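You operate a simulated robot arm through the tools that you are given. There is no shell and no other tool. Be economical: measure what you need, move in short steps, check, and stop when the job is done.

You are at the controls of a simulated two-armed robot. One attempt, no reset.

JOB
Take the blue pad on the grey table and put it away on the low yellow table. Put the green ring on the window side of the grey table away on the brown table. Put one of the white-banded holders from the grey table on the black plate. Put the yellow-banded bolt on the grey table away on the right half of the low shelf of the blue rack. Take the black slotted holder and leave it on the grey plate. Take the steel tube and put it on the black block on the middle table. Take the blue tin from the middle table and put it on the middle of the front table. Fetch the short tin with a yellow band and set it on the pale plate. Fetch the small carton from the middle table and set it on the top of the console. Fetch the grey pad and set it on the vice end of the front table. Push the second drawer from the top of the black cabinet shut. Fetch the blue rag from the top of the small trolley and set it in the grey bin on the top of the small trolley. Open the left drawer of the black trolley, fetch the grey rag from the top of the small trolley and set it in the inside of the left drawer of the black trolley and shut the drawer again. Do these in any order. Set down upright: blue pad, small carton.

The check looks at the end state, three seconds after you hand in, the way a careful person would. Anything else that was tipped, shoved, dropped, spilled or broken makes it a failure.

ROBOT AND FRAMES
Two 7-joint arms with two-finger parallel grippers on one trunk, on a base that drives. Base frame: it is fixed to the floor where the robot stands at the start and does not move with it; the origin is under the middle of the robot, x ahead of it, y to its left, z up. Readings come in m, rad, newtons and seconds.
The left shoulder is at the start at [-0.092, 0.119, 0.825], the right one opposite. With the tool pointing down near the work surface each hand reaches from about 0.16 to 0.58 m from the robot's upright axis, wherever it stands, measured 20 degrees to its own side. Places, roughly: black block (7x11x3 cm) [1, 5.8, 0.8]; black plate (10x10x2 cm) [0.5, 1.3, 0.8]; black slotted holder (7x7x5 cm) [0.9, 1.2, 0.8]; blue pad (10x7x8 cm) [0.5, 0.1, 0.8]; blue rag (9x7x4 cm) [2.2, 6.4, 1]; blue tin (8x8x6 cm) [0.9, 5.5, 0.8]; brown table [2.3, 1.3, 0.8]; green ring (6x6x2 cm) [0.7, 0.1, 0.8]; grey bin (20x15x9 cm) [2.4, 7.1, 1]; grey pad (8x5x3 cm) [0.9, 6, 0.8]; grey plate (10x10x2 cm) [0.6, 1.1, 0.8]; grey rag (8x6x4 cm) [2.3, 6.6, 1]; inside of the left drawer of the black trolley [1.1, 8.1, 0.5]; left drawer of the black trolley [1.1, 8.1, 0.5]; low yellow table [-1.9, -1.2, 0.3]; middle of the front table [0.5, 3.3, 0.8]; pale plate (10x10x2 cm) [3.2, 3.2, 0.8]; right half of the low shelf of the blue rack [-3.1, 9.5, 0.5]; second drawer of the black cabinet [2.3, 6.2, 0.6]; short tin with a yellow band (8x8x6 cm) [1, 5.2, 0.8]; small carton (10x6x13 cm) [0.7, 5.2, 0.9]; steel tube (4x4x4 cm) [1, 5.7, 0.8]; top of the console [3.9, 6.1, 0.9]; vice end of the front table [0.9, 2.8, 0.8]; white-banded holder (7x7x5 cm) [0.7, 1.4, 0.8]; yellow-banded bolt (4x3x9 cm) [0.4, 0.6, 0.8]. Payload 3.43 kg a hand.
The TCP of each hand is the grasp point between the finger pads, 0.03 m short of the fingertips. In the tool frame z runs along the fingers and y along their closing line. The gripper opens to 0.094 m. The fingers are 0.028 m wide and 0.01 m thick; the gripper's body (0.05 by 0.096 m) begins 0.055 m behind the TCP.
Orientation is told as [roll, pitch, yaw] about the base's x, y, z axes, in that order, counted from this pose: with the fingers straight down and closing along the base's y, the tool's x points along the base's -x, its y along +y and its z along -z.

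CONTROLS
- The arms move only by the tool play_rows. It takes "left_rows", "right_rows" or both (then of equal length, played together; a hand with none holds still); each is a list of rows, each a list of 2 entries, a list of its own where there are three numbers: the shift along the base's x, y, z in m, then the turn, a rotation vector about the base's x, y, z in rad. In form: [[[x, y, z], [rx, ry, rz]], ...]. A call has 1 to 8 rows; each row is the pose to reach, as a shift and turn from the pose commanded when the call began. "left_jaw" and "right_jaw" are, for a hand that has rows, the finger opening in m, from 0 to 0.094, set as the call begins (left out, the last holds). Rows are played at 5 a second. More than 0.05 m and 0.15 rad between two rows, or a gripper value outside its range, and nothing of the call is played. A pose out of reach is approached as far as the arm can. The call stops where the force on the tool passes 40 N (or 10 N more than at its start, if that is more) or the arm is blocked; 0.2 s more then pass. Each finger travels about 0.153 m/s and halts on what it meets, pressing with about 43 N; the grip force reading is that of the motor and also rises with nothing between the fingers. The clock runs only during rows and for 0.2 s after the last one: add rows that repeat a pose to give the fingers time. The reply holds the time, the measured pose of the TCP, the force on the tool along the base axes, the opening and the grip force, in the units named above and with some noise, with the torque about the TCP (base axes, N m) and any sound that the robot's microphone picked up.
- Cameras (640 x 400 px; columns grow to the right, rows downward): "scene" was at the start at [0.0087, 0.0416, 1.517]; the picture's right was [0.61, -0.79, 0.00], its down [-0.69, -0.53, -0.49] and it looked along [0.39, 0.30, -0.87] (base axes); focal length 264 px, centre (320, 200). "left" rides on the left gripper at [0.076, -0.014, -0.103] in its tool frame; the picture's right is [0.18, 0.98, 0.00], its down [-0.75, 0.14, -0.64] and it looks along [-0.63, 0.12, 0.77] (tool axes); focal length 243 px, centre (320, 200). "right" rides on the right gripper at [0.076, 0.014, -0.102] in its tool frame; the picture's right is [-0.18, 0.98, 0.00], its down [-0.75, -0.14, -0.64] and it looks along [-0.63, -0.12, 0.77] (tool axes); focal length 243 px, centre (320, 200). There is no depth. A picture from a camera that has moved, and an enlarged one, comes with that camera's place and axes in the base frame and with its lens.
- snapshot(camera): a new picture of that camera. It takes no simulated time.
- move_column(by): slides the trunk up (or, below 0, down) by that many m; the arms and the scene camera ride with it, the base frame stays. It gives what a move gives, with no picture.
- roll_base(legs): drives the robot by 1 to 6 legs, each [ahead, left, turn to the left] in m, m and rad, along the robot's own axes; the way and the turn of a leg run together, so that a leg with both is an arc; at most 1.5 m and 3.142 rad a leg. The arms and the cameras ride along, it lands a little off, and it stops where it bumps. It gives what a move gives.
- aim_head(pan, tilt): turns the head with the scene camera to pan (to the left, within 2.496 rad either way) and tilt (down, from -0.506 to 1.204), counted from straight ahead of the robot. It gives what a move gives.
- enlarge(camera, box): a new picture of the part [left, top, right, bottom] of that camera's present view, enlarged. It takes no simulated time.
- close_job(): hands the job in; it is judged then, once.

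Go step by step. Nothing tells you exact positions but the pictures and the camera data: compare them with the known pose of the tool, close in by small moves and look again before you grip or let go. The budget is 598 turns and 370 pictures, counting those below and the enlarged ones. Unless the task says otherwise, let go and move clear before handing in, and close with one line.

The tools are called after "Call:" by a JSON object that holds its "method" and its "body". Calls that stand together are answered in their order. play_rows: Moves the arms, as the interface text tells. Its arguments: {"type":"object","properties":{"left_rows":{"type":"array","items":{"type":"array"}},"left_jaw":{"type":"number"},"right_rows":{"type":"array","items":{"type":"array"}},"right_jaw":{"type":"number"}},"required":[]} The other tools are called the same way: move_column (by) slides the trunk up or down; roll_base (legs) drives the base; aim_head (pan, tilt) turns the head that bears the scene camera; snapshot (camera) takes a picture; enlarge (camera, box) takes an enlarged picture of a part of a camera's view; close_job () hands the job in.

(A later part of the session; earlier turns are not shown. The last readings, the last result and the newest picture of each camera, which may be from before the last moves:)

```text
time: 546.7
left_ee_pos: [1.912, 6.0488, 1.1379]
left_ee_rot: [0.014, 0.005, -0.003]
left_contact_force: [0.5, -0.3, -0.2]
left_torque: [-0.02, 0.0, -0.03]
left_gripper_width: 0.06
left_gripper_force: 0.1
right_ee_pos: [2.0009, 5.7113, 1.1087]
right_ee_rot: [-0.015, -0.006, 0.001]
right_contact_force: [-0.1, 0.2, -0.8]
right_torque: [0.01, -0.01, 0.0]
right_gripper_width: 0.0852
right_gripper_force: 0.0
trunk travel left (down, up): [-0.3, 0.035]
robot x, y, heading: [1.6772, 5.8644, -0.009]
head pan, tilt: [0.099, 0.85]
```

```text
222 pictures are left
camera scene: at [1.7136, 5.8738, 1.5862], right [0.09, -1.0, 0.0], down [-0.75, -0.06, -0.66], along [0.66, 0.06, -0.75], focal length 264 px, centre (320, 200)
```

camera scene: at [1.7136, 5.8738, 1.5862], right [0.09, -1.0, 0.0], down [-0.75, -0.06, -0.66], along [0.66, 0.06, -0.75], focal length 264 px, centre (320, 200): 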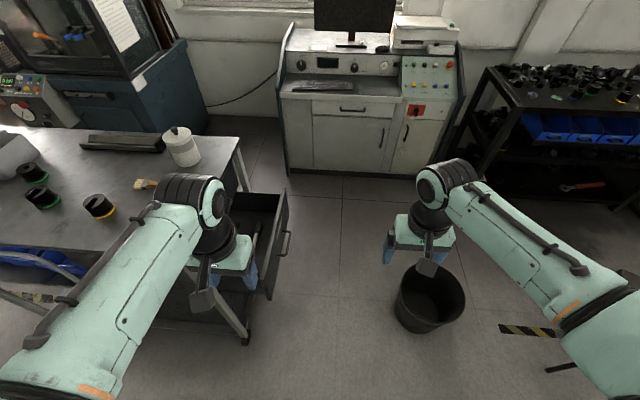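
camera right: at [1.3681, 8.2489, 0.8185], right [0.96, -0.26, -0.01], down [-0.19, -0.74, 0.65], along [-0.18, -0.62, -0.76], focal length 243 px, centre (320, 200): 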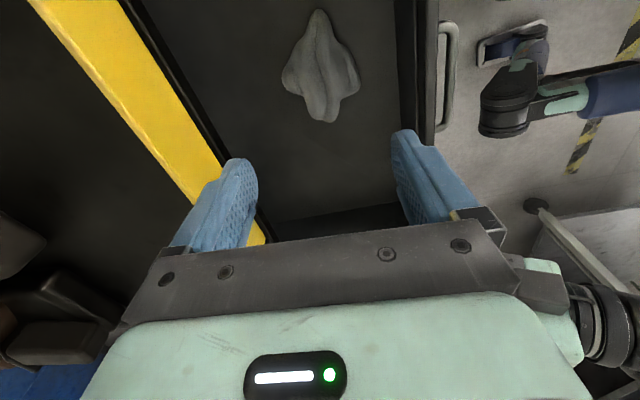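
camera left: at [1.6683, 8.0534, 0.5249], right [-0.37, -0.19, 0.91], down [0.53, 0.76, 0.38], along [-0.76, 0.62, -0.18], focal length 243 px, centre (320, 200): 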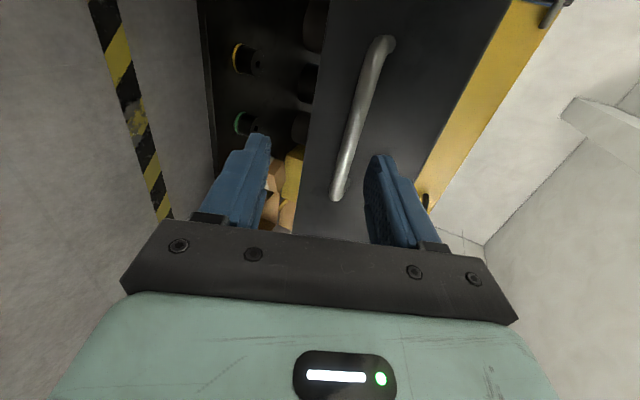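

The drawer front sits at about y = 6.11, x = 2.07 to 2.54, z ≈ 0.61. I'll put the closed left hand in front of it, tilted, and push +y.

Call:
{"method": "play_rows", "body": {"left_rows": [[[0.02, -0.04, 0], [0, 0, 0]], [[0.04, -0.08, 0.0], [0, 0, 0]], [[0.07, -0.12, 0], [0, 0, 0]]], "left_jaw": 0.0}}

Call:
{"method": "roll_base", "body": {"legs": [[0.08, 0, 0.01]]}}

Call:
{"method": "move_column", "body": {"by": -0.25}}

Call:
{"method": "play_rows", "body": {"left_rows": [[[0.04, 0, 0], [0.1, 0, 0]], [[0.08, 0, -0.03], [0.2, 0, 0]], [[0.11, 0, -0.065], [0.3, 0, 0]], [[0.13, 0, -0.11], [0.4, 0, 0]], [[0.14, 0, -0.155], [0.5, 0, 0]], [[0.14, 0, -0.2], [0.55, 0, 0]], [[0.14, 0, -0.24], [0.55, 0, 0]]]}}

Call:
{"method": "snapshot", "body": {"camera": "scene"}}

Call:
{"method": "snapshot", "body": {"camera": "left"}}

```text
time: 547.5
left_ee_pos: [1.9806, 5.9295, 1.1376]
left_ee_rot: [0.016, 0.005, -0.002]
left_contact_force: [0.2, 0.0, 0.0]
left_torque: [-0.02, 0.01, -0.01]
left_gripper_width: 0.0
left_gripper_force: 33.1
right_ee_pos: [2.0026, 5.7103, 1.1078]
right_ee_rot: [-0.016, -0.003, -0.001]
right_contact_force: [0.7, -1.0, 0.1]
right_torque: [0.01, 0.02, 0.03]
right_gripper_width: 0.085
right_gripper_force: 0.1
trunk travel left (down, up): [-0.3, 0.035]
robot x, y, heading: [1.6803, 5.8667, -0.013]
head pan, tilt: [0.099, 0.85]
```

```text
time: 548.6
left_ee_pos: [2.0558, 5.9332, 1.1383]
left_ee_rot: [0.014, 0.005, 0.01]
left_contact_force: [0.0, -0.8, -0.4]
left_torque: [-0.01, 0.04, 0.02]
left_gripper_width: 0.0
left_gripper_force: 32.8
right_ee_pos: [2.0793, 5.7132, 1.1083]
right_ee_rot: [-0.015, -0.004, 0.013]
right_contact_force: [0.9, -0.1, -0.7]
right_torque: [-0.05, 0.01, 0.02]
right_gripper_width: 0.0851
right_gripper_force: 0.0
trunk travel left (down, up): [-0.3, 0.035]
robot x, y, heading: [1.7613, 5.8623, -0.0]
head pan, tilt: [0.099, 0.85]
```

```text
time: 551.1
left_ee_pos: [2.056, 5.9335, 0.8885]
left_ee_rot: [0.013, 0.004, 0.009]
left_contact_force: [-0.5, 0.6, 0.0]
left_torque: [0.0, 0.0, -0.03]
left_gripper_width: 0.0
left_gripper_force: 33.0
right_ee_pos: [2.0788, 5.7133, 0.8591]
right_ee_rot: [-0.016, -0.008, 0.012]
right_contact_force: [-0.6, -0.2, 0.1]
right_torque: [0.01, 0.01, -0.02]
right_gripper_width: 0.0851
right_gripper_force: 0.0
trunk travel left (down, up): [-0.05, 0.285]
robot x, y, heading: [1.7562, 5.867, -0.002]
head pan, tilt: [0.099, 0.85]
```

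```text
time: 552.8
left_ee_pos: [2.1957, 5.9314, 0.6457]
left_ee_rot: [0.565, 0.002, 0.01]
left_contact_force: [1.0, 0.5, -0.1]
left_torque: [0.02, -0.02, -0.02]
left_gripper_width: 0.0
left_gripper_force: 33.1
right_ee_pos: [2.0792, 5.7136, 0.8589]
right_ee_rot: [-0.016, -0.004, 0.013]
right_contact_force: [0.4, -0.3, 0.2]
right_torque: [-0.02, 0.02, 0.0]
right_gripper_width: 0.0852
right_gripper_force: 0.0
trunk travel left (down, up): [-0.05, 0.285]
robot x, y, heading: [1.7559, 5.8672, -0.007]
head pan, tilt: [0.099, 0.85]
```

```text
221 pictures are left
camera scene: at [1.8294, 5.8737, 1.3248], right [0.1, -1.0, 0.0], down [-0.75, -0.07, -0.66], along [0.66, 0.06, -0.75], focal length 264 px, centre (320, 200)
```

scene: 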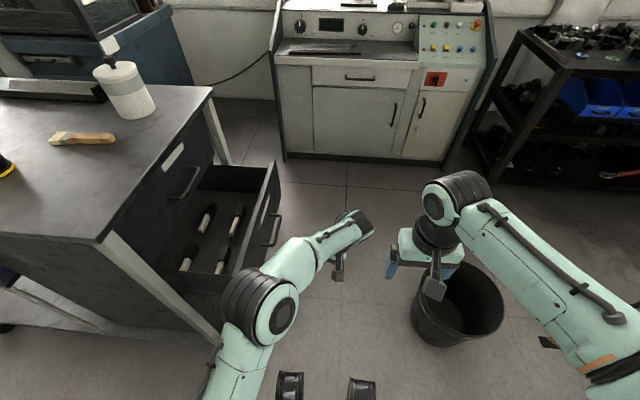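

```text
220 pictures are left
camera left: at [2.121, 5.8645, 0.7258], right [-0.19, 0.83, 0.53], down [0.76, -0.22, 0.62], along [0.63, 0.52, -0.58], focal length 243 px, centre (320, 200)
```

left: 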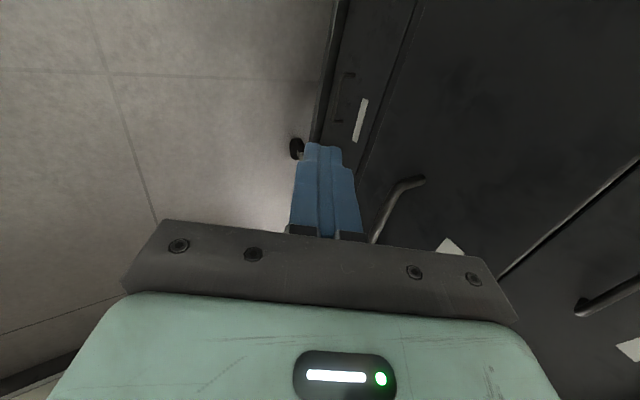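

Call:
{"method": "roll_base", "body": {"legs": [[0, 0.14, 0], [0, 0.08, 0]]}}

Call:
{"method": "snapshot", "body": {"camera": "scene"}}

```text
time: 555.6
left_ee_pos: [2.1957, 6.1539, 0.6471]
left_ee_rot: [0.563, 0.0, 0.012]
left_contact_force: [-0.4, 0.5, -0.2]
left_torque: [0.01, 0.02, 0.02]
left_gripper_width: 0.0002
left_gripper_force: 33.3
right_ee_pos: [2.0784, 5.9332, 0.8592]
right_ee_rot: [-0.015, -0.005, 0.012]
right_contact_force: [-0.2, -0.4, -0.4]
right_torque: [-0.01, 0.0, 0.02]
right_gripper_width: 0.0851
right_gripper_force: 0.0
trunk travel left (down, up): [-0.05, 0.285]
robot x, y, heading: [1.7562, 6.0834, 0.0]
head pan, tilt: [0.099, 0.85]
```

```text
219 pictures are left
camera scene: at [1.8293, 6.0949, 1.3248], right [0.1, -1.0, 0.0], down [-0.75, -0.07, -0.66], along [0.66, 0.07, -0.75], focal length 264 px, centre (320, 200)
```

scene: 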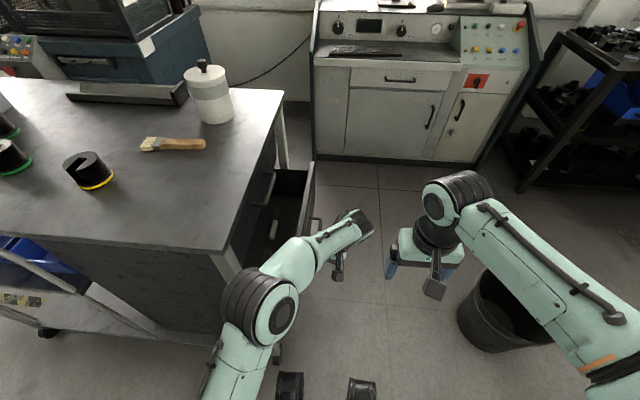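

Call:
{"method": "roll_base", "body": {"legs": [[0, 0.06, 0], [0, 0.06, 0]]}}

Call:
{"method": "snapshot", "body": {"camera": "scene"}}

```text
time: 557.4
left_ee_pos: [2.1913, 6.2229, 0.6449]
left_ee_rot: [0.564, 0.006, -0.014]
left_contact_force: [1.1, 0.0, -0.1]
left_torque: [-0.01, 0.01, 0.0]
left_gripper_width: 0.0001
left_gripper_force: 33.7
right_ee_pos: [2.077, 6.0154, 0.8573]
right_ee_rot: [-0.012, -0.007, 0.011]
right_contact_force: [0.9, -0.7, 0.5]
right_torque: [-0.02, 0.0, -0.02]
right_gripper_width: 0.0848
right_gripper_force: 0.1
trunk travel left (down, up): [-0.05, 0.285]
robot x, y, heading: [1.7567, 6.1701, -0.005]
head pan, tilt: [0.099, 0.85]
stopped in leg 2: the robot was blocked; the commanded pose is now the measured one
```

```text
218 pictures are left
camera scene: at [1.8277, 6.1755, 1.325], right [0.1, -1.0, 0.0], down [-0.75, -0.07, -0.66], along [0.66, 0.06, -0.75], focal length 264 px, centre (320, 200)
```

scene: 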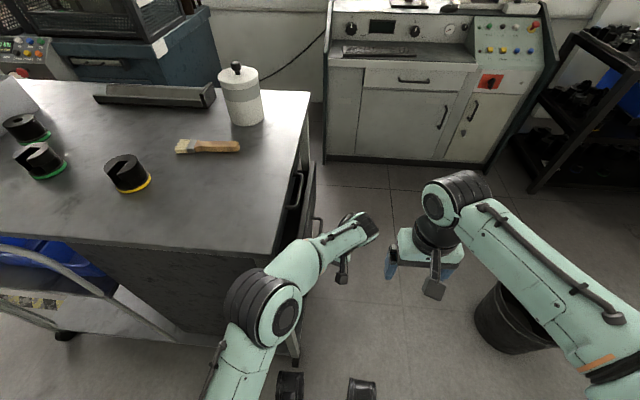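

Call:
{"method": "roll_base", "body": {"legs": [[0, -0.27, 0]]}}

Call:
{"method": "play_rows", "body": {"left_rows": [[[0.01, 0.04, 0], [0.1, 0, 0]], [[0.02, 0.08, 0.0], [0.2, 0, 0]], [[0.03, 0.12, 0], [0.3, 0, 0]], [[0.03, 0.16, 0], [0.4, 0, 0]], [[0.03, 0.2, 0], [0.45, 0, 0]], [[0.03, 0.235, 0], [0.45, 0, 0]]]}}

Call:
{"method": "snapshot", "body": {"camera": "scene"}}

```text
time: 560.3
left_ee_pos: [2.1927, 5.9566, 0.6454]
left_ee_rot: [0.564, 0.005, -0.008]
left_contact_force: [0.6, 0.3, -0.6]
left_torque: [0.02, -0.04, 0.01]
left_gripper_width: 0.0001
left_gripper_force: 32.7
right_ee_pos: [2.0789, 5.7482, 0.8589]
right_ee_rot: [-0.015, -0.006, 0.015]
right_contact_force: [-1.1, 1.0, -0.7]
right_torque: [-0.02, -0.02, 0.0]
right_gripper_width: 0.085
right_gripper_force: 0.0
trunk travel left (down, up): [-0.05, 0.285]
robot x, y, heading: [1.7562, 5.8994, 0.001]
head pan, tilt: [0.099, 0.85]
```

```text
time: 561.7
left_ee_pos: [2.2226, 6.1922, 0.6463]
left_ee_rot: [1.014, 0.009, -0.004]
left_contact_force: [0.1, 0.0, 0.7]
left_torque: [-0.01, -0.01, 0.04]
left_gripper_width: 0.0
left_gripper_force: 32.7
right_ee_pos: [2.0782, 5.748, 0.8586]
right_ee_rot: [-0.015, -0.005, 0.014]
right_contact_force: [-0.2, -0.3, 0.0]
right_torque: [0.01, 0.01, -0.01]
right_gripper_width: 0.085
right_gripper_force: 0.0
trunk travel left (down, up): [-0.05, 0.285]
robot x, y, heading: [1.7567, 5.8951, -0.002]
head pan, tilt: [0.099, 0.85]
```

```text
217 pictures are left
camera scene: at [1.8288, 5.9076, 1.3248], right [0.1, -0.99, 0.0], down [-0.75, -0.07, -0.66], along [0.66, 0.07, -0.75], focal length 264 px, centre (320, 200)
```

scene: 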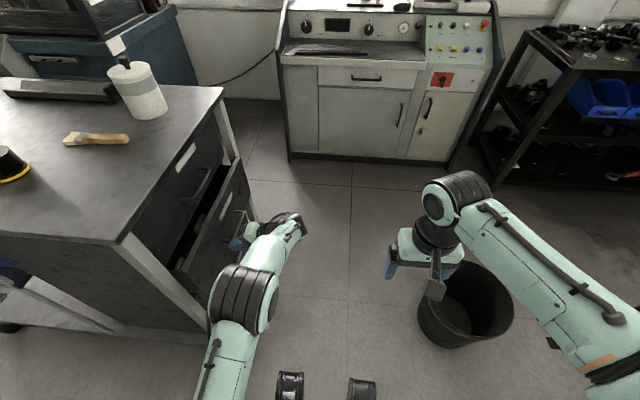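

Call:
{"method": "play_rows", "body": {"left_rows": [[[0.0, 0.02, 0], [0, 0, 0]], [[0.0, 0.04, 0.0], [0, 0, 0]], [[0.0, 0.055, 0], [0, 0, 0]], [[0.0, 0.07, 0], [0, 0, 0]], [[0.0, 0.085, 0], [0, 0, 0]], [[0.0, 0.1, 0], [0, 0, 0]]]}}

Call:
{"method": "snapshot", "body": {"camera": "scene"}}

```text
time: 563.1
left_ee_pos: [2.223, 6.2834, 0.6439]
left_ee_rot: [1.008, 0.006, -0.01]
left_contact_force: [-14.2, -34.4, 7.8]
left_torque: [-0.04, 0.07, 0.65]
left_gripper_width: 0.0
left_gripper_force: 33.4
right_ee_pos: [2.076, 5.7438, 0.8582]
right_ee_rot: [-0.014, -0.006, 0.012]
right_contact_force: [0.1, 0.7, 0.3]
right_torque: [0.02, -0.04, 0.03]
right_gripper_width: 0.0851
right_gripper_force: 0.2
trunk travel left (down, up): [-0.05, 0.285]
robot x, y, heading: [1.7539, 5.9, -0.001]
head pan, tilt: [0.099, 0.85]
```

```text
216 pictures are left
camera scene: at [1.827, 5.9033, 1.325], right [0.1, -1.0, 0.0], down [-0.75, -0.07, -0.66], along [0.66, 0.07, -0.75], focal length 264 px, centre (320, 200)
```

scene: 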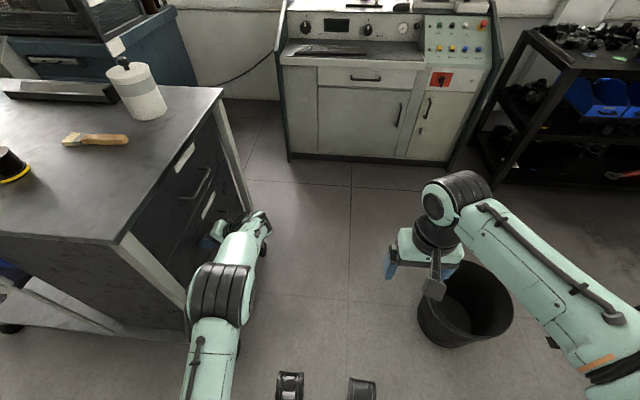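

Call:
{"method": "play_rows", "body": {"left_rows": [[[0.0, -0.04, 0], [0, 0, 0]], [[0.0, -0.08, 0.0], [-0.1, 0, 0]], [[-0.01, -0.12, 0], [-0.22, 0, 0]], [[-0.02, -0.16, 0], [-0.35, 0, 0]], [[-0.03, -0.2, 0.01], [-0.48, 0, 0]], [[-0.05, -0.23, 0.04], [-0.61, 0, 0]], [[-0.07, -0.24, 0.08], [-0.74, 0, 0]], [[-0.09, -0.24, 0.12], [-0.87, 0, 0]]]}}

Call:
{"method": "play_rows", "body": {"left_rows": [[[-0.03, 0, 0.03], [-0.08, 0, 0]], [[-0.06, 0, 0.06], [-0.14, 0, 0]], [[-0.07, 0, 0.1], [-0.14, 0, 0]]], "left_jaw": 0.094}}

Call:
{"method": "enlarge", "body": {"camera": "scene", "box": [120, 60, 320, 260]}}

```text
time: 564.9
left_ee_pos: [2.1283, 6.0519, 0.7651]
left_ee_rot: [0.141, 0.004, -0.012]
left_contact_force: [0.2, -0.1, 0.8]
left_torque: [-0.01, 0.01, 0.01]
left_gripper_width: 0.0
left_gripper_force: 33.2
right_ee_pos: [2.0778, 5.7469, 0.8587]
right_ee_rot: [-0.017, -0.006, 0.014]
right_contact_force: [0.4, 0.2, 0.2]
right_torque: [-0.02, -0.01, 0.02]
right_gripper_width: 0.0851
right_gripper_force: 0.1
trunk travel left (down, up): [-0.05, 0.285]
robot x, y, heading: [1.7594, 5.899, -0.005]
head pan, tilt: [0.099, 0.85]
```

```text
time: 565.7
left_ee_pos: [2.0609, 6.0513, 0.8692]
left_ee_rot: [0.001, 0.002, -0.008]
left_contact_force: [0.9, -0.2, -0.1]
left_torque: [0.01, -0.02, 0.01]
left_gripper_width: 0.0937
left_gripper_force: 0.1
right_ee_pos: [2.0791, 5.7478, 0.859]
right_ee_rot: [-0.017, -0.005, 0.014]
right_contact_force: [0.2, 0.3, -0.4]
right_torque: [-0.01, 0.01, 0.03]
right_gripper_width: 0.085
right_gripper_force: 0.1
trunk travel left (down, up): [-0.05, 0.285]
robot x, y, heading: [1.7594, 5.896, -0.003]
head pan, tilt: [0.099, 0.85]
```

```text
2.00 times, centred on (220, 160) of scene
camera zoom: at [1.8287, 5.9072, 1.3248], right [0.1, -0.99, 0.0], down [-0.75, -0.07, -0.66], along [0.66, 0.07, -0.75], focal length 528 px, centre (520, 280)
```

zoom: 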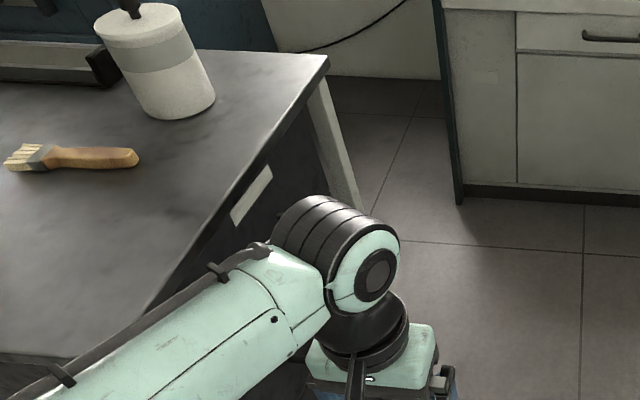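

Call:
{"method": "move_column", "body": {"by": 0.2}}

Call:
{"method": "play_rows", "body": {"left_rows": [[[-0.04, 0, 0.0], [0, 0, 0]], [[-0.06, 0, 0], [0, 0, 0]]], "right_rows": [[[-0.04, 0, 0.0], [0.017, 0, 0]], [[-0.06, -0.02, 0.03], [0.017, 0, -0.014]]]}}

Call:
{"method": "aim_head", "body": {"pan": 2.45, "tilt": 0.7}}

Call:
{"method": "snapshot", "body": {"camera": "scene"}}

Call:
{"method": "aim_head", "body": {"pan": -2.45, "tilt": 0.6}}

Call:
{"method": "snapshot", "body": {"camera": "scene"}}

```text
time: 567.9
left_ee_pos: [2.0618, 6.0512, 1.0648]
left_ee_rot: [0.005, 0.003, -0.01]
left_contact_force: [1.0, -0.2, -0.6]
left_torque: [0.0, 0.0, 0.02]
left_gripper_width: 0.0939
left_gripper_force: 0.0
right_ee_pos: [2.0782, 5.7474, 1.0591]
right_ee_rot: [-0.016, -0.005, 0.014]
right_contact_force: [-0.5, -0.4, 0.5]
right_torque: [0.0, -0.02, -0.02]
right_gripper_width: 0.0848
right_gripper_force: 0.1
trunk travel left (down, up): [-0.25, 0.085]
robot x, y, heading: [1.7564, 5.8975, -0.002]
head pan, tilt: [0.099, 0.85]
```

```text
time: 568.5
left_ee_pos: [2.0027, 6.0529, 1.0634]
left_ee_rot: [0.004, 0.002, -0.01]
left_contact_force: [0.2, 0.0, -0.4]
left_torque: [-0.02, 0.0, 0.02]
left_gripper_width: 0.0939
left_gripper_force: 0.1
right_ee_pos: [2.0182, 5.7269, 1.0887]
right_ee_rot: [0.002, -0.006, -0.001]
right_contact_force: [-0.5, -0.7, 0.1]
right_torque: [0.03, -0.02, 0.0]
right_gripper_width: 0.085
right_gripper_force: 0.0
trunk travel left (down, up): [-0.25, 0.085]
robot x, y, heading: [1.7588, 5.8985, -0.004]
head pan, tilt: [0.099, 0.85]
```

```text
time: 570.7
left_ee_pos: [2.0031, 6.0528, 1.0644]
left_ee_rot: [0.005, 0.002, -0.007]
left_contact_force: [0.0, 0.3, 0.4]
left_torque: [-0.01, 0.02, 0.02]
left_gripper_width: 0.0942
left_gripper_force: 0.1
right_ee_pos: [2.018, 5.729, 1.0881]
right_ee_rot: [0.003, -0.005, 0.0]
right_contact_force: [-0.1, -0.5, 0.2]
right_torque: [0.01, -0.02, 0.01]
right_gripper_width: 0.0848
right_gripper_force: 0.0
trunk travel left (down, up): [-0.25, 0.085]
robot x, y, heading: [1.7588, 5.9034, 0.002]
head pan, tilt: [2.45, 0.7]
```

```text
214 pictures are left
camera scene: at [1.6473, 5.9537, 1.544], right [0.64, 0.77, 0.0], down [0.5, -0.41, -0.76], along [-0.59, 0.49, -0.64], focal length 264 px, centre (320, 200)
```

scene: 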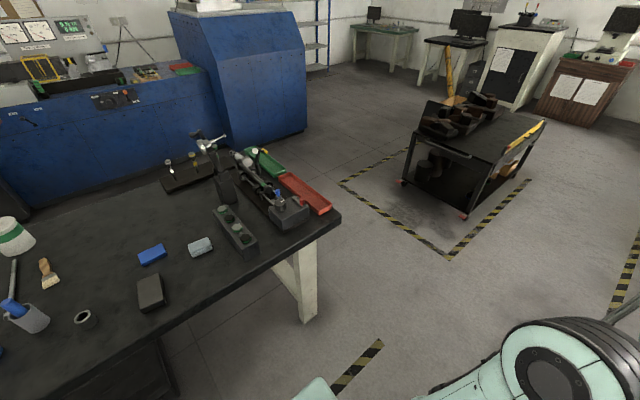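

```text
time: 574.5
left_ee_pos: [2.0032, 6.0536, 1.0634]
left_ee_rot: [0.004, 0.001, -0.009]
left_contact_force: [-0.1, -0.4, 0.3]
left_torque: [0.01, -0.02, -0.01]
left_gripper_width: 0.0939
left_gripper_force: 0.0
right_ee_pos: [2.019, 5.728, 1.0898]
right_ee_rot: [0.001, -0.005, 0.002]
right_contact_force: [0.3, 0.4, -0.1]
right_torque: [-0.03, -0.02, -0.01]
right_gripper_width: 0.0851
right_gripper_force: 0.1
trunk travel left (down, up): [-0.25, 0.085]
robot x, y, heading: [1.755, 5.8968, 0.002]
head pan, tilt: [-2.45, 0.6]
```

```text
213 pictures are left
camera scene: at [1.6447, 5.8431, 1.5527], right [-0.64, 0.77, 0.0], down [0.44, 0.36, -0.83], along [-0.64, -0.53, -0.56], focal length 264 px, centre (320, 200)
```

scene: 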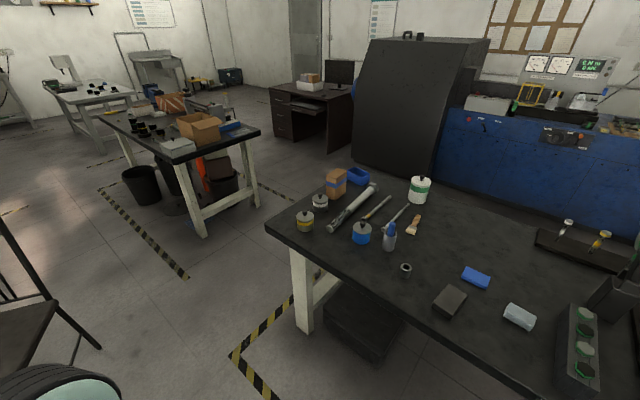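

The drawers and rags are done. Now the middle table: I'll turn around to face it from its right side.

Call:
{"method": "roll_base", "body": {"legs": [[-0.13, -0.25, 0], [0, 0, 1.57], [0, 0, 1.57], [0.16, -0.1, 0]]}}

Call:
{"method": "aim_head", "body": {"pan": 0.0, "tilt": 0.85}}

Call:
{"method": "snapshot", "body": {"camera": "scene"}}

```text
time: 586.2
left_ee_pos: [1.221, 5.5925, 1.0646]
left_ee_rot: [0.002, 0.001, 3.132]
left_contact_force: [-0.6, 0.0, 0.2]
left_torque: [-0.03, -0.02, 0.0]
left_gripper_width: 0.0938
left_gripper_force: 0.0
right_ee_pos: [1.205, 5.9167, 1.0887]
right_ee_rot: [0.001, -0.004, 3.14]
right_contact_force: [0.0, 0.4, -0.3]
right_torque: [-0.03, 0.02, -0.02]
right_gripper_width: 0.0849
right_gripper_force: 0.1
trunk travel left (down, up): [-0.25, 0.085]
robot x, y, heading: [1.4679, 5.75, 3.144]
head pan, tilt: [-2.45, 0.6]
```

```text
time: 588.4
left_ee_pos: [1.2214, 5.5923, 1.0635]
left_ee_rot: [0.003, 0.0, 3.131]
left_contact_force: [0.0, 0.0, 0.7]
left_torque: [-0.01, 0.0, -0.02]
left_gripper_width: 0.0941
left_gripper_force: 0.0
right_ee_pos: [1.2064, 5.9171, 1.0887]
right_ee_rot: [0.001, -0.005, 3.138]
right_contact_force: [-0.6, -0.1, -0.3]
right_torque: [-0.03, 0.02, 0.03]
right_gripper_width: 0.0851
right_gripper_force: 0.0
trunk travel left (down, up): [-0.25, 0.085]
robot x, y, heading: [1.4645, 5.7434, 3.139]
head pan, tilt: [0.0, 0.85]
```

```text
212 pictures are left
camera scene: at [1.4323, 5.7481, 1.5318], right [0.0, 1.0, 0.0], down [0.75, 0.0, -0.66], along [-0.66, 0.0, -0.75], focal length 264 px, centre (320, 200)
```

scene: 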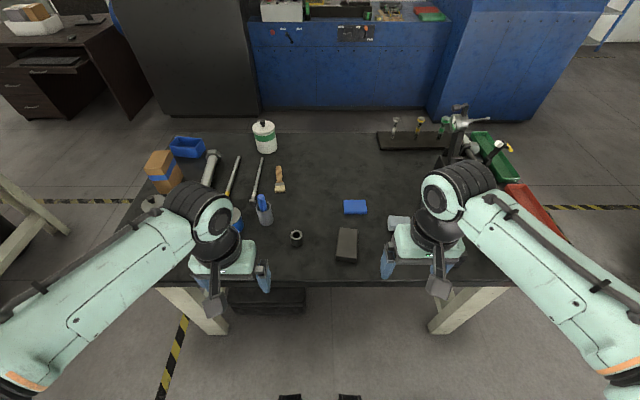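

Call:
{"method": "play_rows", "body": {"left_rows": [[[-0.045, 0.013, 0], [0, 0, 0]], [[-0.09, 0.026, 0], [0, 0, 0]], [[-0.135, 0.039, -0.01], [0, 0, 0]], [[-0.18, 0.052, -0.02], [0, 0, 0]], [[-0.22, 0.065, -0.04], [0, 0, 0]], [[-0.24, 0.075, -0.08], [0, 0, 0]], [[-0.245, 0.078, -0.12], [0, 0, 0]], [[-0.245, 0.078, -0.15], [0, 0, 0]]], "left_jaw": 0.07}}

Call:
{"method": "snapshot", "body": {"camera": "left"}}

```text
time: 590.2
left_ee_pos: [0.9745, 5.6694, 0.9153]
left_ee_rot: [0.002, 0.0, 3.131]
left_contact_force: [-0.2, 0.8, -0.3]
left_torque: [-0.03, -0.03, 0.04]
left_gripper_width: 0.0698
left_gripper_force: 0.0
right_ee_pos: [1.2056, 5.9171, 1.0889]
right_ee_rot: [0.003, -0.003, 3.14]
right_contact_force: [-0.4, -1.6, -0.9]
right_torque: [0.02, 0.02, 0.01]
right_gripper_width: 0.0849
right_gripper_force: 0.1
trunk travel left (down, up): [-0.25, 0.085]
robot x, y, heading: [1.465, 5.7489, 3.141]
head pan, tilt: [0.0, 0.85]
```

```text
211 pictures are left
camera left: at [1.0508, 5.6836, 1.0177], right [0.17, -0.98, 0.0], down [-0.76, -0.13, 0.64], along [-0.63, -0.11, -0.77], focal length 243 px, centre (320, 200)
```

left: 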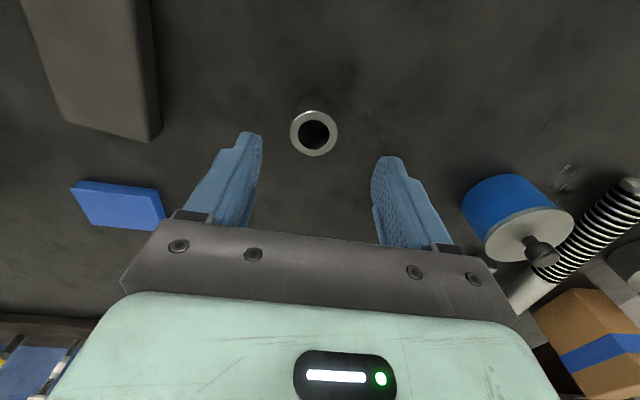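

Call:
{"method": "play_rows", "body": {"left_rows": [[[-0.008, 0.004, -0.03], [0, 0, 0]], [[-0.0125, 0.004, -0.06], [0, 0, 0]], [[-0.0125, 0.004, -0.08], [0, 0, 0]]]}}

Call:
{"method": "snapshot", "body": {"camera": "left"}}

```text
time: 591.0
left_ee_pos: [0.962, 5.6741, 0.8355]
left_ee_rot: [0.003, 0.001, 3.131]
left_contact_force: [-0.7, -0.4, 0.5]
left_torque: [0.01, 0.0, 0.02]
left_gripper_width: 0.07
left_gripper_force: 0.1
right_ee_pos: [1.205, 5.9172, 1.089]
right_ee_rot: [0.001, -0.006, 3.139]
right_contact_force: [-0.5, 0.2, 0.6]
right_torque: [-0.01, -0.01, 0.0]
right_gripper_width: 0.0851
right_gripper_force: 0.1
trunk travel left (down, up): [-0.25, 0.085]
robot x, y, heading: [1.4688, 5.7471, 3.137]
head pan, tilt: [0.0, 0.85]
```

```text
210 pictures are left
camera left: at [1.0388, 5.6886, 0.9388], right [0.17, -0.98, 0.0], down [-0.76, -0.13, 0.64], along [-0.63, -0.11, -0.77], focal length 243 px, centre (320, 200)
```

left: 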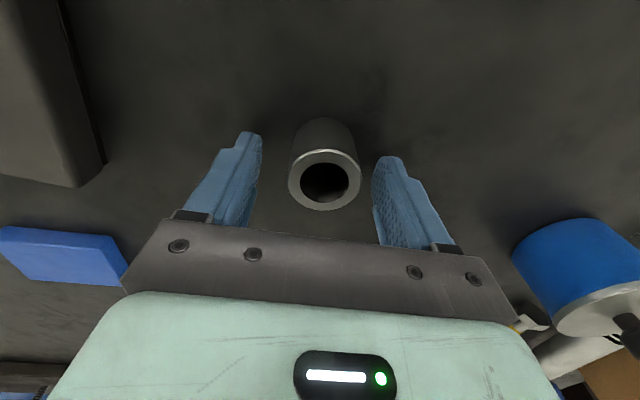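

Call:
{"method": "play_rows", "body": {"left_rows": [[[0, 0, -0.006], [0, 0, 0]], [[0, 0, -0.01], [0, 0, 0]]]}}

Call:
{"method": "play_rows", "body": {"left_rows": [[[0, 0, 0], [0, 0, 0]], [[0, 0, 0], [0, 0, 0]], [[0, 0, 0], [0, 0, 0]]], "left_jaw": 0.01}}

Call:
{"method": "play_rows", "body": {"left_rows": [[[0, 0, 0.03], [0, 0, 0]], [[0, 0, 0.07], [0, 0, 0]], [[0.01, 0.04, 0.08], [0, 0, 0]], [[0.02, 0.08, 0.08], [0, 0, 0]], [[0.028, 0.12, 0.08], [0, 0, 0]], [[0.03, 0.156, 0.08], [0, 0, 0]]]}}

Call:
{"method": "snapshot", "body": {"camera": "left"}}

```text
time: 591.6
left_ee_pos: [0.9643, 5.6748, 0.8305]
left_ee_rot: [0.0, -0.007, 3.132]
left_contact_force: [3.9, -2.0, 24.8]
left_torque: [0.51, -0.46, -0.24]
left_gripper_width: 0.0695
left_gripper_force: 0.0
right_ee_pos: [1.2072, 5.917, 1.0897]
right_ee_rot: [0.002, -0.008, 3.14]
right_contact_force: [0.1, 0.1, -1.2]
right_torque: [0.01, -0.01, -0.02]
right_gripper_width: 0.0849
right_gripper_force: 0.0
trunk travel left (down, up): [-0.25, 0.085]
robot x, y, heading: [1.4665, 5.7489, 3.138]
head pan, tilt: [0.0, 0.85]
```

```text
time: 592.4
left_ee_pos: [0.9621, 5.6759, 0.8301]
left_ee_rot: [0.0, -0.008, 3.132]
left_contact_force: [-1.9, 4.1, 35.7]
left_torque: [0.23, -0.51, -0.21]
left_gripper_width: 0.0372
left_gripper_force: 43.3
right_ee_pos: [1.2068, 5.9172, 1.0904]
right_ee_rot: [0.003, -0.008, 3.139]
right_contact_force: [-0.1, 0.8, 0.4]
right_torque: [-0.01, 0.04, -0.01]
right_gripper_width: 0.0851
right_gripper_force: 0.0
trunk travel left (down, up): [-0.25, 0.085]
robot x, y, heading: [1.4655, 5.7489, 3.143]
head pan, tilt: [0.0, 0.85]
```

```text
time: 593.8
left_ee_pos: [0.9945, 5.8339, 0.9034]
left_ee_rot: [0.004, 0.003, 3.131]
left_contact_force: [0.0, -1.2, -0.4]
left_torque: [-0.04, 0.05, 0.0]
left_gripper_width: 0.0373
left_gripper_force: 43.1
right_ee_pos: [1.2072, 5.9177, 1.0886]
right_ee_rot: [0.002, -0.006, 3.142]
right_contact_force: [0.0, 0.7, 0.3]
right_torque: [-0.04, 0.02, 0.05]
right_gripper_width: 0.085
right_gripper_force: 0.0
trunk travel left (down, up): [-0.25, 0.085]
robot x, y, heading: [1.4679, 5.7482, 3.138]
head pan, tilt: [0.0, 0.85]
```

```text
209 pictures are left
camera left: at [1.07, 5.848, 1.0067], right [0.17, -0.98, 0.0], down [-0.76, -0.13, 0.64], along [-0.63, -0.11, -0.77], focal length 243 px, centre (320, 200)
```

left: 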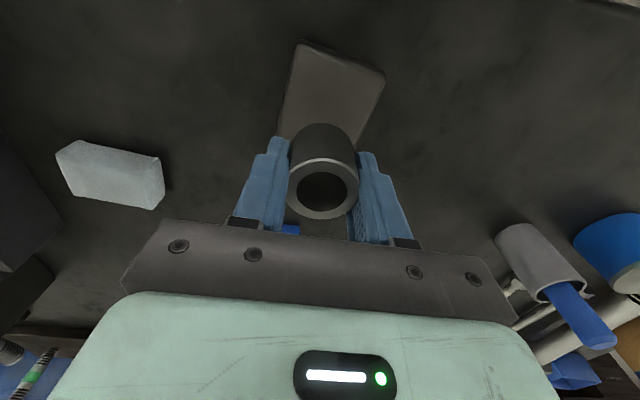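

Call:
{"method": "play_rows", "body": {"left_rows": [[[-0.003, -0.006, -0.02], [0, 0, 0]], [[-0.003, -0.006, -0.036], [0, 0, 0]], [[-0.003, -0.006, -0.039], [0, 0, 0]], [[-0.003, -0.006, -0.042], [0, 0, 0]], [[-0.003, -0.006, -0.045], [0, 0, 0]], [[-0.003, -0.006, -0.047], [0, 0, 0]]]}}

Call:
{"method": "snapshot", "body": {"camera": "left"}}

```text
time: 595.2
left_ee_pos: [0.9908, 5.8256, 0.8594]
left_ee_rot: [0.001, -0.003, 3.132]
left_contact_force: [0.6, 0.1, 5.4]
left_torque: [0.0, 0.07, 0.0]
left_gripper_width: 0.0374
left_gripper_force: 43.2
right_ee_pos: [1.2057, 5.9174, 1.0889]
right_ee_rot: [0.0, -0.005, 3.14]
right_contact_force: [-0.5, 0.1, 0.6]
right_torque: [0.02, -0.01, -0.01]
right_gripper_width: 0.085
right_gripper_force: 0.1
trunk travel left (down, up): [-0.25, 0.085]
robot x, y, heading: [1.468, 5.7476, 3.139]
head pan, tilt: [0.0, 0.85]
```

```text
208 pictures are left
camera left: at [1.0669, 5.8388, 0.962], right [0.17, -0.98, 0.0], down [-0.75, -0.13, 0.64], along [-0.63, -0.11, -0.77], focal length 243 px, centre (320, 200)
```

left: 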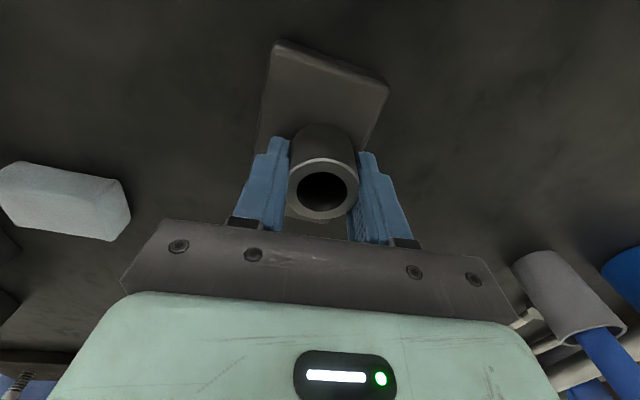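

Call:
{"method": "play_rows", "body": {"left_rows": [[[0, 0, 0], [0, 0, 0]], [[0, 0, 0], [0, 0, 0]], [[0, 0, 0.04], [0, 0, 0]], [[0, 0, 0.085], [0, 0, 0]], [[0, 0, 0.13], [0, 0, 0]], [[0.04, -0.03, 0.13], [0, 0, 0]]], "left_jaw": 0.06}}

Call:
{"method": "snapshot", "body": {"camera": "left"}}

Call:
{"method": "snapshot", "body": {"camera": "right"}}

```text
time: 596.6
left_ee_pos: [1.0308, 5.7916, 0.988]
left_ee_rot: [0.002, 0.0, 3.13]
left_contact_force: [0.0, -0.5, -1.2]
left_torque: [0.0, 0.03, 0.0]
left_gripper_width: 0.06
left_gripper_force: 0.0
left hand out of reach, approached as far as the arm can: row 5
right_ee_pos: [1.2065, 5.9164, 1.0895]
right_ee_rot: [-0.001, -0.007, 3.14]
right_contact_force: [0.1, -0.1, -0.1]
right_torque: [0.04, 0.05, -0.02]
right_gripper_width: 0.0852
right_gripper_force: 0.0
trunk travel left (down, up): [-0.25, 0.085]
robot x, y, heading: [1.4657, 5.7455, 3.142]
head pan, tilt: [0.0, 0.85]
```

```text
207 pictures are left
camera left: at [1.108, 5.8055, 1.0918], right [0.17, -0.98, 0.0], down [-0.75, -0.13, 0.64], along [-0.63, -0.11, -0.77], focal length 243 px, centre (320, 200)
```

left: 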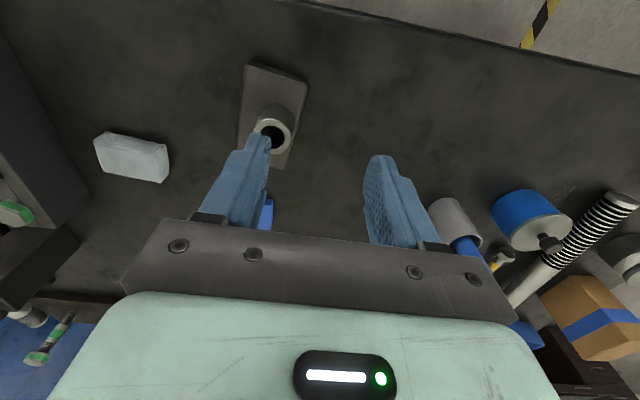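

```text
206 pictures are left
camera right: at [1.2829, 5.9028, 1.1914], right [-0.19, -0.98, 0.0], down [-0.75, 0.14, 0.65], along [-0.64, 0.12, -0.76], focal length 243 px, centre (320, 200)
```

right: 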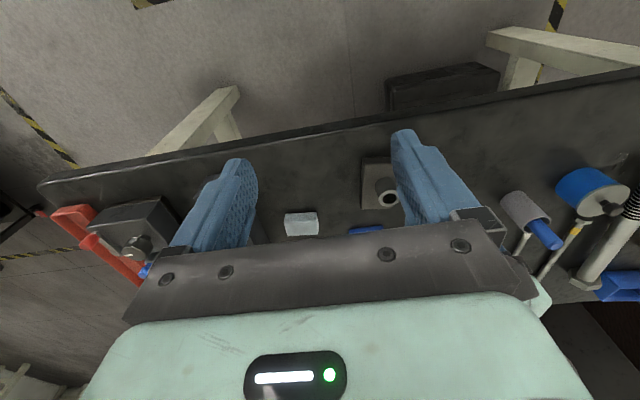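

Call:
{"method": "play_rows", "body": {"left_rows": [[[0.04, -0.02, 0.02], [0, 0, 0]], [[0.08, -0.04, 0.04], [0, 0, 0]], [[0.12, -0.06, 0.06], [0, 0, 0]], [[0.16, -0.08, 0.07], [0, 0, 0]]]}}

Call:
{"method": "roll_base", "body": {"legs": [[0.05, -0.1, 0]]}}

Call:
{"method": "play_rows", "body": {"right_rows": [[[-0.045, 0, 0], [0, 0, 0]], [[-0.09, 0, -0.01], [0, 0, 0]], [[-0.13, 0, -0.03], [0, 0, 0]], [[-0.17, 0, -0.055], [0, 0, 0]], [[-0.2, 0, -0.09], [0, 0, 0]], [[-0.215, 0, -0.13], [0, 0, 0]]], "right_jaw": 0.094}}

Call:
{"method": "snapshot", "body": {"camera": "right"}}

```text
time: 597.6
left_ee_pos: [1.1914, 5.7145, 1.0564]
left_ee_rot: [0.003, 0.001, 3.131]
left_contact_force: [-0.1, -1.5, 0.5]
left_torque: [-0.04, 0.0, -0.05]
left_gripper_width: 0.0602
left_gripper_force: 0.0
right_ee_pos: [1.2071, 5.9174, 1.0884]
right_ee_rot: [0.0, -0.008, 3.138]
right_contact_force: [0.1, -0.1, 0.9]
right_torque: [0.02, -0.01, 0.0]
right_gripper_width: 0.0849
right_gripper_force: 0.0
trunk travel left (down, up): [-0.25, 0.085]
robot x, y, heading: [1.4671, 5.7489, 3.139]
head pan, tilt: [0.0, 0.85]
```

```text
time: 599.1
left_ee_pos: [1.1394, 5.8147, 1.0553]
left_ee_rot: [0.003, 0.001, 3.131]
left_contact_force: [0.7, -0.4, 0.0]
left_torque: [-0.02, -0.03, 0.0]
left_gripper_width: 0.06
left_gripper_force: 0.1
right_ee_pos: [1.1554, 6.0157, 1.0894]
right_ee_rot: [0.0, -0.006, 3.139]
right_contact_force: [-0.5, -0.1, -0.1]
right_torque: [0.02, -0.01, -0.04]
right_gripper_width: 0.085
right_gripper_force: 0.1
trunk travel left (down, up): [-0.25, 0.085]
robot x, y, heading: [1.4182, 5.8445, 3.137]
head pan, tilt: [0.0, 0.85]
```

```text
time: 600.5
left_ee_pos: [1.1409, 5.8136, 1.0561]
left_ee_rot: [0.003, 0.002, 3.13]
left_contact_force: [-0.2, 0.2, 0.4]
left_torque: [0.0, -0.04, -0.01]
left_gripper_width: 0.0598
left_gripper_force: 0.0
right_ee_pos: [0.9425, 6.0171, 0.9567]
right_ee_rot: [0.003, -0.003, 3.14]
right_contact_force: [0.3, -0.8, -0.2]
right_torque: [0.01, 0.0, -0.01]
right_gripper_width: 0.094
right_gripper_force: 0.0
trunk travel left (down, up): [-0.25, 0.085]
robot x, y, heading: [1.4138, 5.8456, 3.141]
head pan, tilt: [0.0, 0.85]
```

```text
205 pictures are left
camera right: at [1.0171, 6.0038, 1.059], right [-0.19, -0.98, 0.0], down [-0.75, 0.14, 0.65], along [-0.64, 0.12, -0.76], focal length 243 px, centre (320, 200)
```

right: 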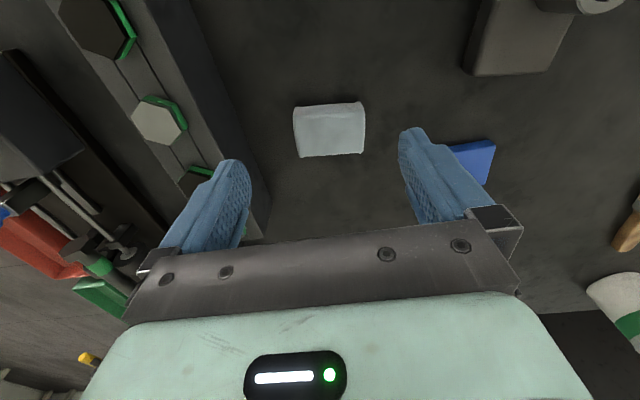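

Call:
{"method": "play_rows", "body": {"right_rows": [[[-0.015, -0.002, -0.035], [0, 0, -0.06]], [[-0.03, -0.003, -0.07], [0, 0, -0.127]], [[-0.033, -0.003, -0.085], [0, 0, -0.127]]]}}

Call:
{"method": "snapshot", "body": {"camera": "right"}}

```text
time: 601.3
left_ee_pos: [1.1401, 5.8134, 1.0555]
left_ee_rot: [0.004, 0.002, 3.131]
left_contact_force: [0.0, -0.7, -0.6]
left_torque: [-0.02, -0.03, 0.0]
left_gripper_width: 0.06
left_gripper_force: 0.1
right_ee_pos: [0.9076, 6.0128, 0.8723]
right_ee_rot: [0.001, -0.007, 3.012]
right_contact_force: [-0.3, -0.1, -0.2]
right_torque: [0.02, -0.02, -0.05]
right_gripper_width: 0.094
right_gripper_force: 0.1
trunk travel left (down, up): [-0.25, 0.085]
robot x, y, heading: [1.4186, 5.844, 3.141]
head pan, tilt: [0.0, 0.85]
```

```text
204 pictures are left
camera right: at [0.9807, 5.9889, 0.9747], right [-0.31, -0.95, 0.0], down [-0.72, 0.24, 0.65], along [-0.62, 0.2, -0.76], focal length 243 px, centre (320, 200)
```

right: 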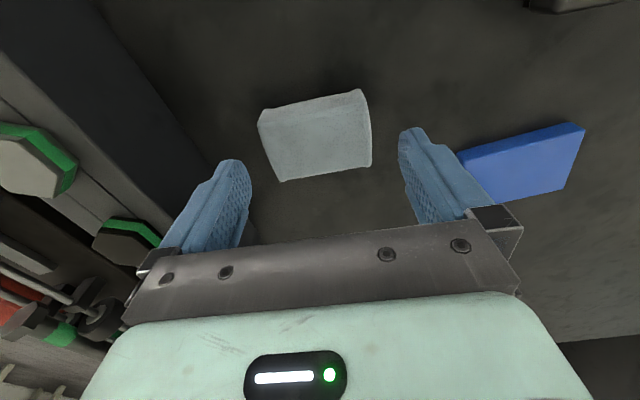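

Call:
{"method": "play_rows", "body": {"right_rows": [[[0.004, 0, -0.015], [0, 0, 0]], [[0.004, 0, -0.03], [0, 0, 0]], [[0.004, 0, -0.036], [0, 0, 0]]]}}

Call:
{"method": "play_rows", "body": {"right_rows": [[[0, 0, 0], [0, 0, 0]], [[0, 0, 0], [0, 0, 0]], [[0, 0, 0], [0, 0, 0]]], "right_jaw": 0.04}}

Call:
{"method": "snapshot", "body": {"camera": "right"}}

```text
time: 602.1
left_ee_pos: [1.1404, 5.8141, 1.0564]
left_ee_rot: [0.005, -0.002, 3.132]
left_contact_force: [-0.4, 0.4, 0.3]
left_torque: [-0.01, -0.02, -0.04]
left_gripper_width: 0.06
left_gripper_force: 0.1
right_ee_pos: [0.9118, 6.0125, 0.8374]
right_ee_rot: [0.0, -0.006, 3.011]
right_contact_force: [0.4, 0.7, -0.6]
right_torque: [-0.01, 0.01, 0.02]
right_gripper_width: 0.094
right_gripper_force: 0.1
trunk travel left (down, up): [-0.25, 0.085]
robot x, y, heading: [1.4164, 5.8442, 3.139]
head pan, tilt: [0.0, 0.85]
```

```text
time: 602.9
left_ee_pos: [1.1402, 5.8133, 1.0564]
left_ee_rot: [0.003, -0.001, 3.131]
left_contact_force: [-0.8, 0.3, 0.9]
left_torque: [-0.01, 0.01, 0.01]
left_gripper_width: 0.0598
left_gripper_force: 0.1
right_ee_pos: [0.9112, 6.0129, 0.8371]
right_ee_rot: [0.001, -0.004, 3.013]
right_contact_force: [0.7, -0.7, 0.1]
right_torque: [0.01, 0.02, -0.01]
right_gripper_width: 0.074
right_gripper_force: 42.7
trunk travel left (down, up): [-0.25, 0.085]
robot x, y, heading: [1.4147, 5.8488, 3.144]
head pan, tilt: [0.0, 0.85]
```

```text
203 pictures are left
camera right: at [0.9851, 5.9897, 0.9395], right [-0.31, -0.95, 0.0], down [-0.73, 0.24, 0.65], along [-0.62, 0.2, -0.76], focal length 243 px, centre (320, 200)
```

right: 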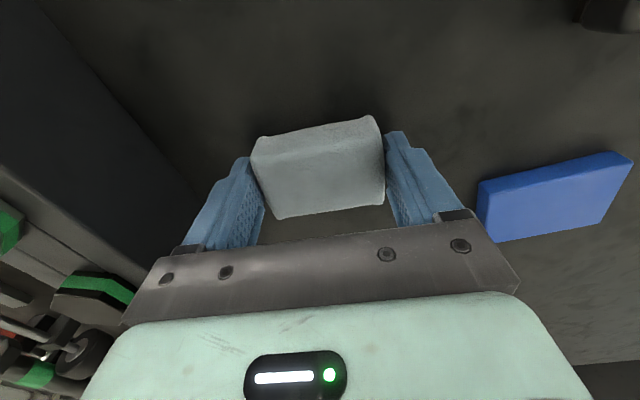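

Call:
{"method": "play_rows", "body": {"right_rows": [[[0, 0, 0.04], [0, 0, 0]], [[0, 0, 0.09], [0, 0, 0]], [[0, 0, 0.13], [0, 0, 0]], [[0.03, -0.01, 0.16], [0, 0, 0]], [[0.07, -0.02, 0.19], [0, 0, 0]], [[0.11, -0.02, 0.21], [0, 0, 0]], [[0.15, -0.02, 0.22], [0, 0, 0]], [[0.19, -0.02, 0.22], [0, 0, 0]]]}}

Call:
{"method": "roll_base", "body": {"legs": [[0, 0.2, 0]]}}

Call:
{"method": "snapshot", "body": {"camera": "left"}}

Call:
{"method": "snapshot", "body": {"camera": "right"}}

```text
refused: row 5 steps farther than a row can; nothing moved
```

```text
time: 605.3
left_ee_pos: [1.1399, 5.6167, 1.0558]
left_ee_rot: [0.004, 0.002, 3.127]
left_contact_force: [0.8, -0.7, 0.0]
left_torque: [0.0, -0.04, 0.04]
left_gripper_width: 0.06
left_gripper_force: 0.1
right_ee_pos: [0.911, 5.8159, 0.837]
right_ee_rot: [0.003, -0.004, 3.009]
right_contact_force: [0.5, 0.2, -1.2]
right_torque: [0.03, -0.02, -0.02]
right_gripper_width: 0.074
right_gripper_force: 42.9
trunk travel left (down, up): [-0.25, 0.085]
robot x, y, heading: [1.4164, 5.6481, 3.138]
head pan, tilt: [0.0, 0.85]
```

```text
202 pictures are left
camera left: at [1.2152, 5.63, 1.1592], right [0.17, -0.99, 0.0], down [-0.76, -0.13, 0.64], along [-0.63, -0.11, -0.77], focal length 243 px, centre (320, 200)
```

left: 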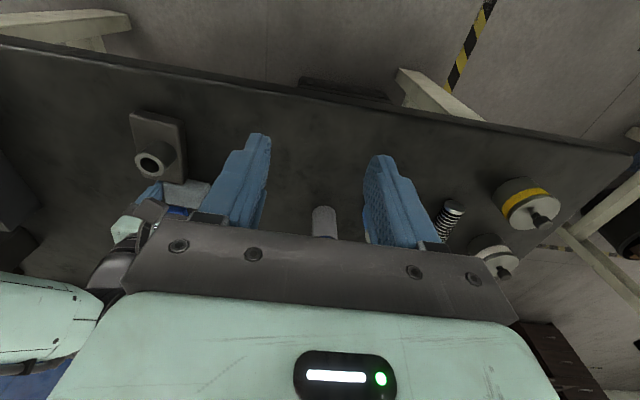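

```text
201 pictures are left
camera right: at [0.9849, 5.7927, 0.9395], right [-0.31, -0.95, 0.0], down [-0.72, 0.24, 0.65], along [-0.61, 0.2, -0.76], focal length 243 px, centre (320, 200)
```

right: 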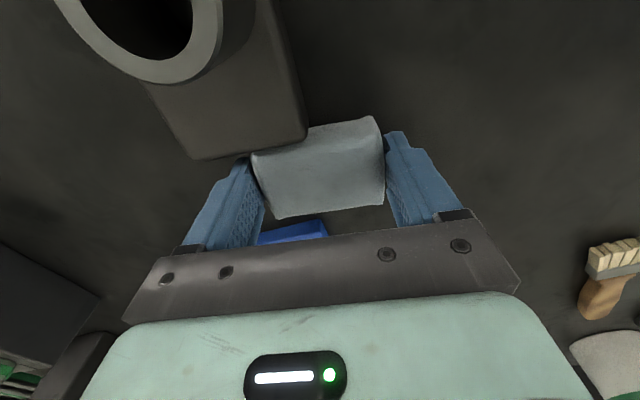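

A refused row meant the base slid while the pad was still low. The pictures show the block, tube and blue eraser undisturbed. I'll lift now with safe steps.

Call:
{"method": "play_rows", "body": {"right_rows": [[[0, 0, 0.04], [0, 0, 0]], [[0, 0, 0.08], [0, 0, 0]], [[0, 0, 0.12], [0, 0, 0]], [[0.03, 0.0, 0.15], [0, 0, 0]], [[0.06, 0.0, 0.18], [0, 0, 0]], [[0.1, 0.01, 0.2], [0, 0, 0]], [[0.14, 0.02, 0.21], [0, 0, 0]], [[0.18, 0.03, 0.22], [0, 0, 0]]]}}

Call:
{"method": "snapshot", "body": {"camera": "right"}}

Call:
{"method": "enlarge", "body": {"camera": "scene", "box": [180, 130, 480, 290]}}

```text
time: 607.1
left_ee_pos: [1.1404, 5.6172, 1.056]
left_ee_rot: [0.004, -0.001, 3.129]
left_contact_force: [0.4, -0.4, 0.1]
left_torque: [0.0, 0.0, 0.0]
left_gripper_width: 0.06
left_gripper_force: 0.1
right_ee_pos: [1.0919, 5.846, 1.0589]
right_ee_rot: [0.0, -0.006, 3.01]
right_contact_force: [-0.9, 1.3, -0.1]
right_torque: [-0.02, 0.01, 0.02]
right_gripper_width: 0.0739
right_gripper_force: 43.3
trunk travel left (down, up): [-0.25, 0.085]
robot x, y, heading: [1.4157, 5.6481, 3.135]
head pan, tilt: [0.0, 0.85]
```

```text
200 pictures are left
camera right: at [1.1654, 5.8226, 1.1608], right [-0.31, -0.95, 0.0], down [-0.72, 0.24, 0.65], along [-0.61, 0.2, -0.76], focal length 243 px, centre (320, 200)
```

right: 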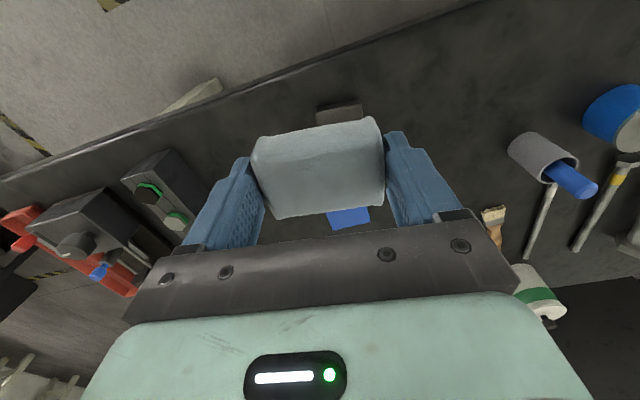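

```text
2.13 times, centred on (330, 210) of scene
camera zoom: at [1.3828, 5.6492, 1.5318], right [0.01, 1.0, 0.0], down [0.75, 0.0, -0.66], along [-0.66, 0.0, -0.75], focal length 563 px, centre (299, 179)
```

zoom: 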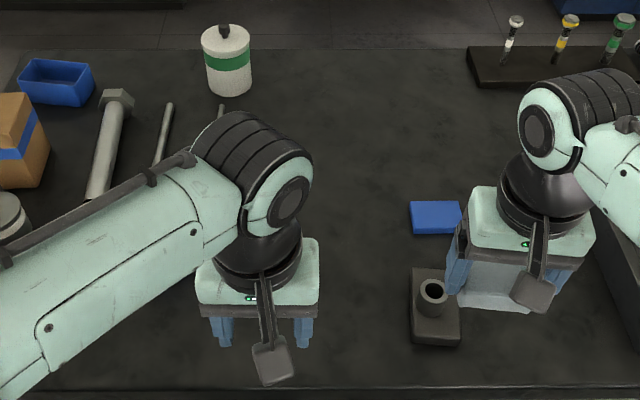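

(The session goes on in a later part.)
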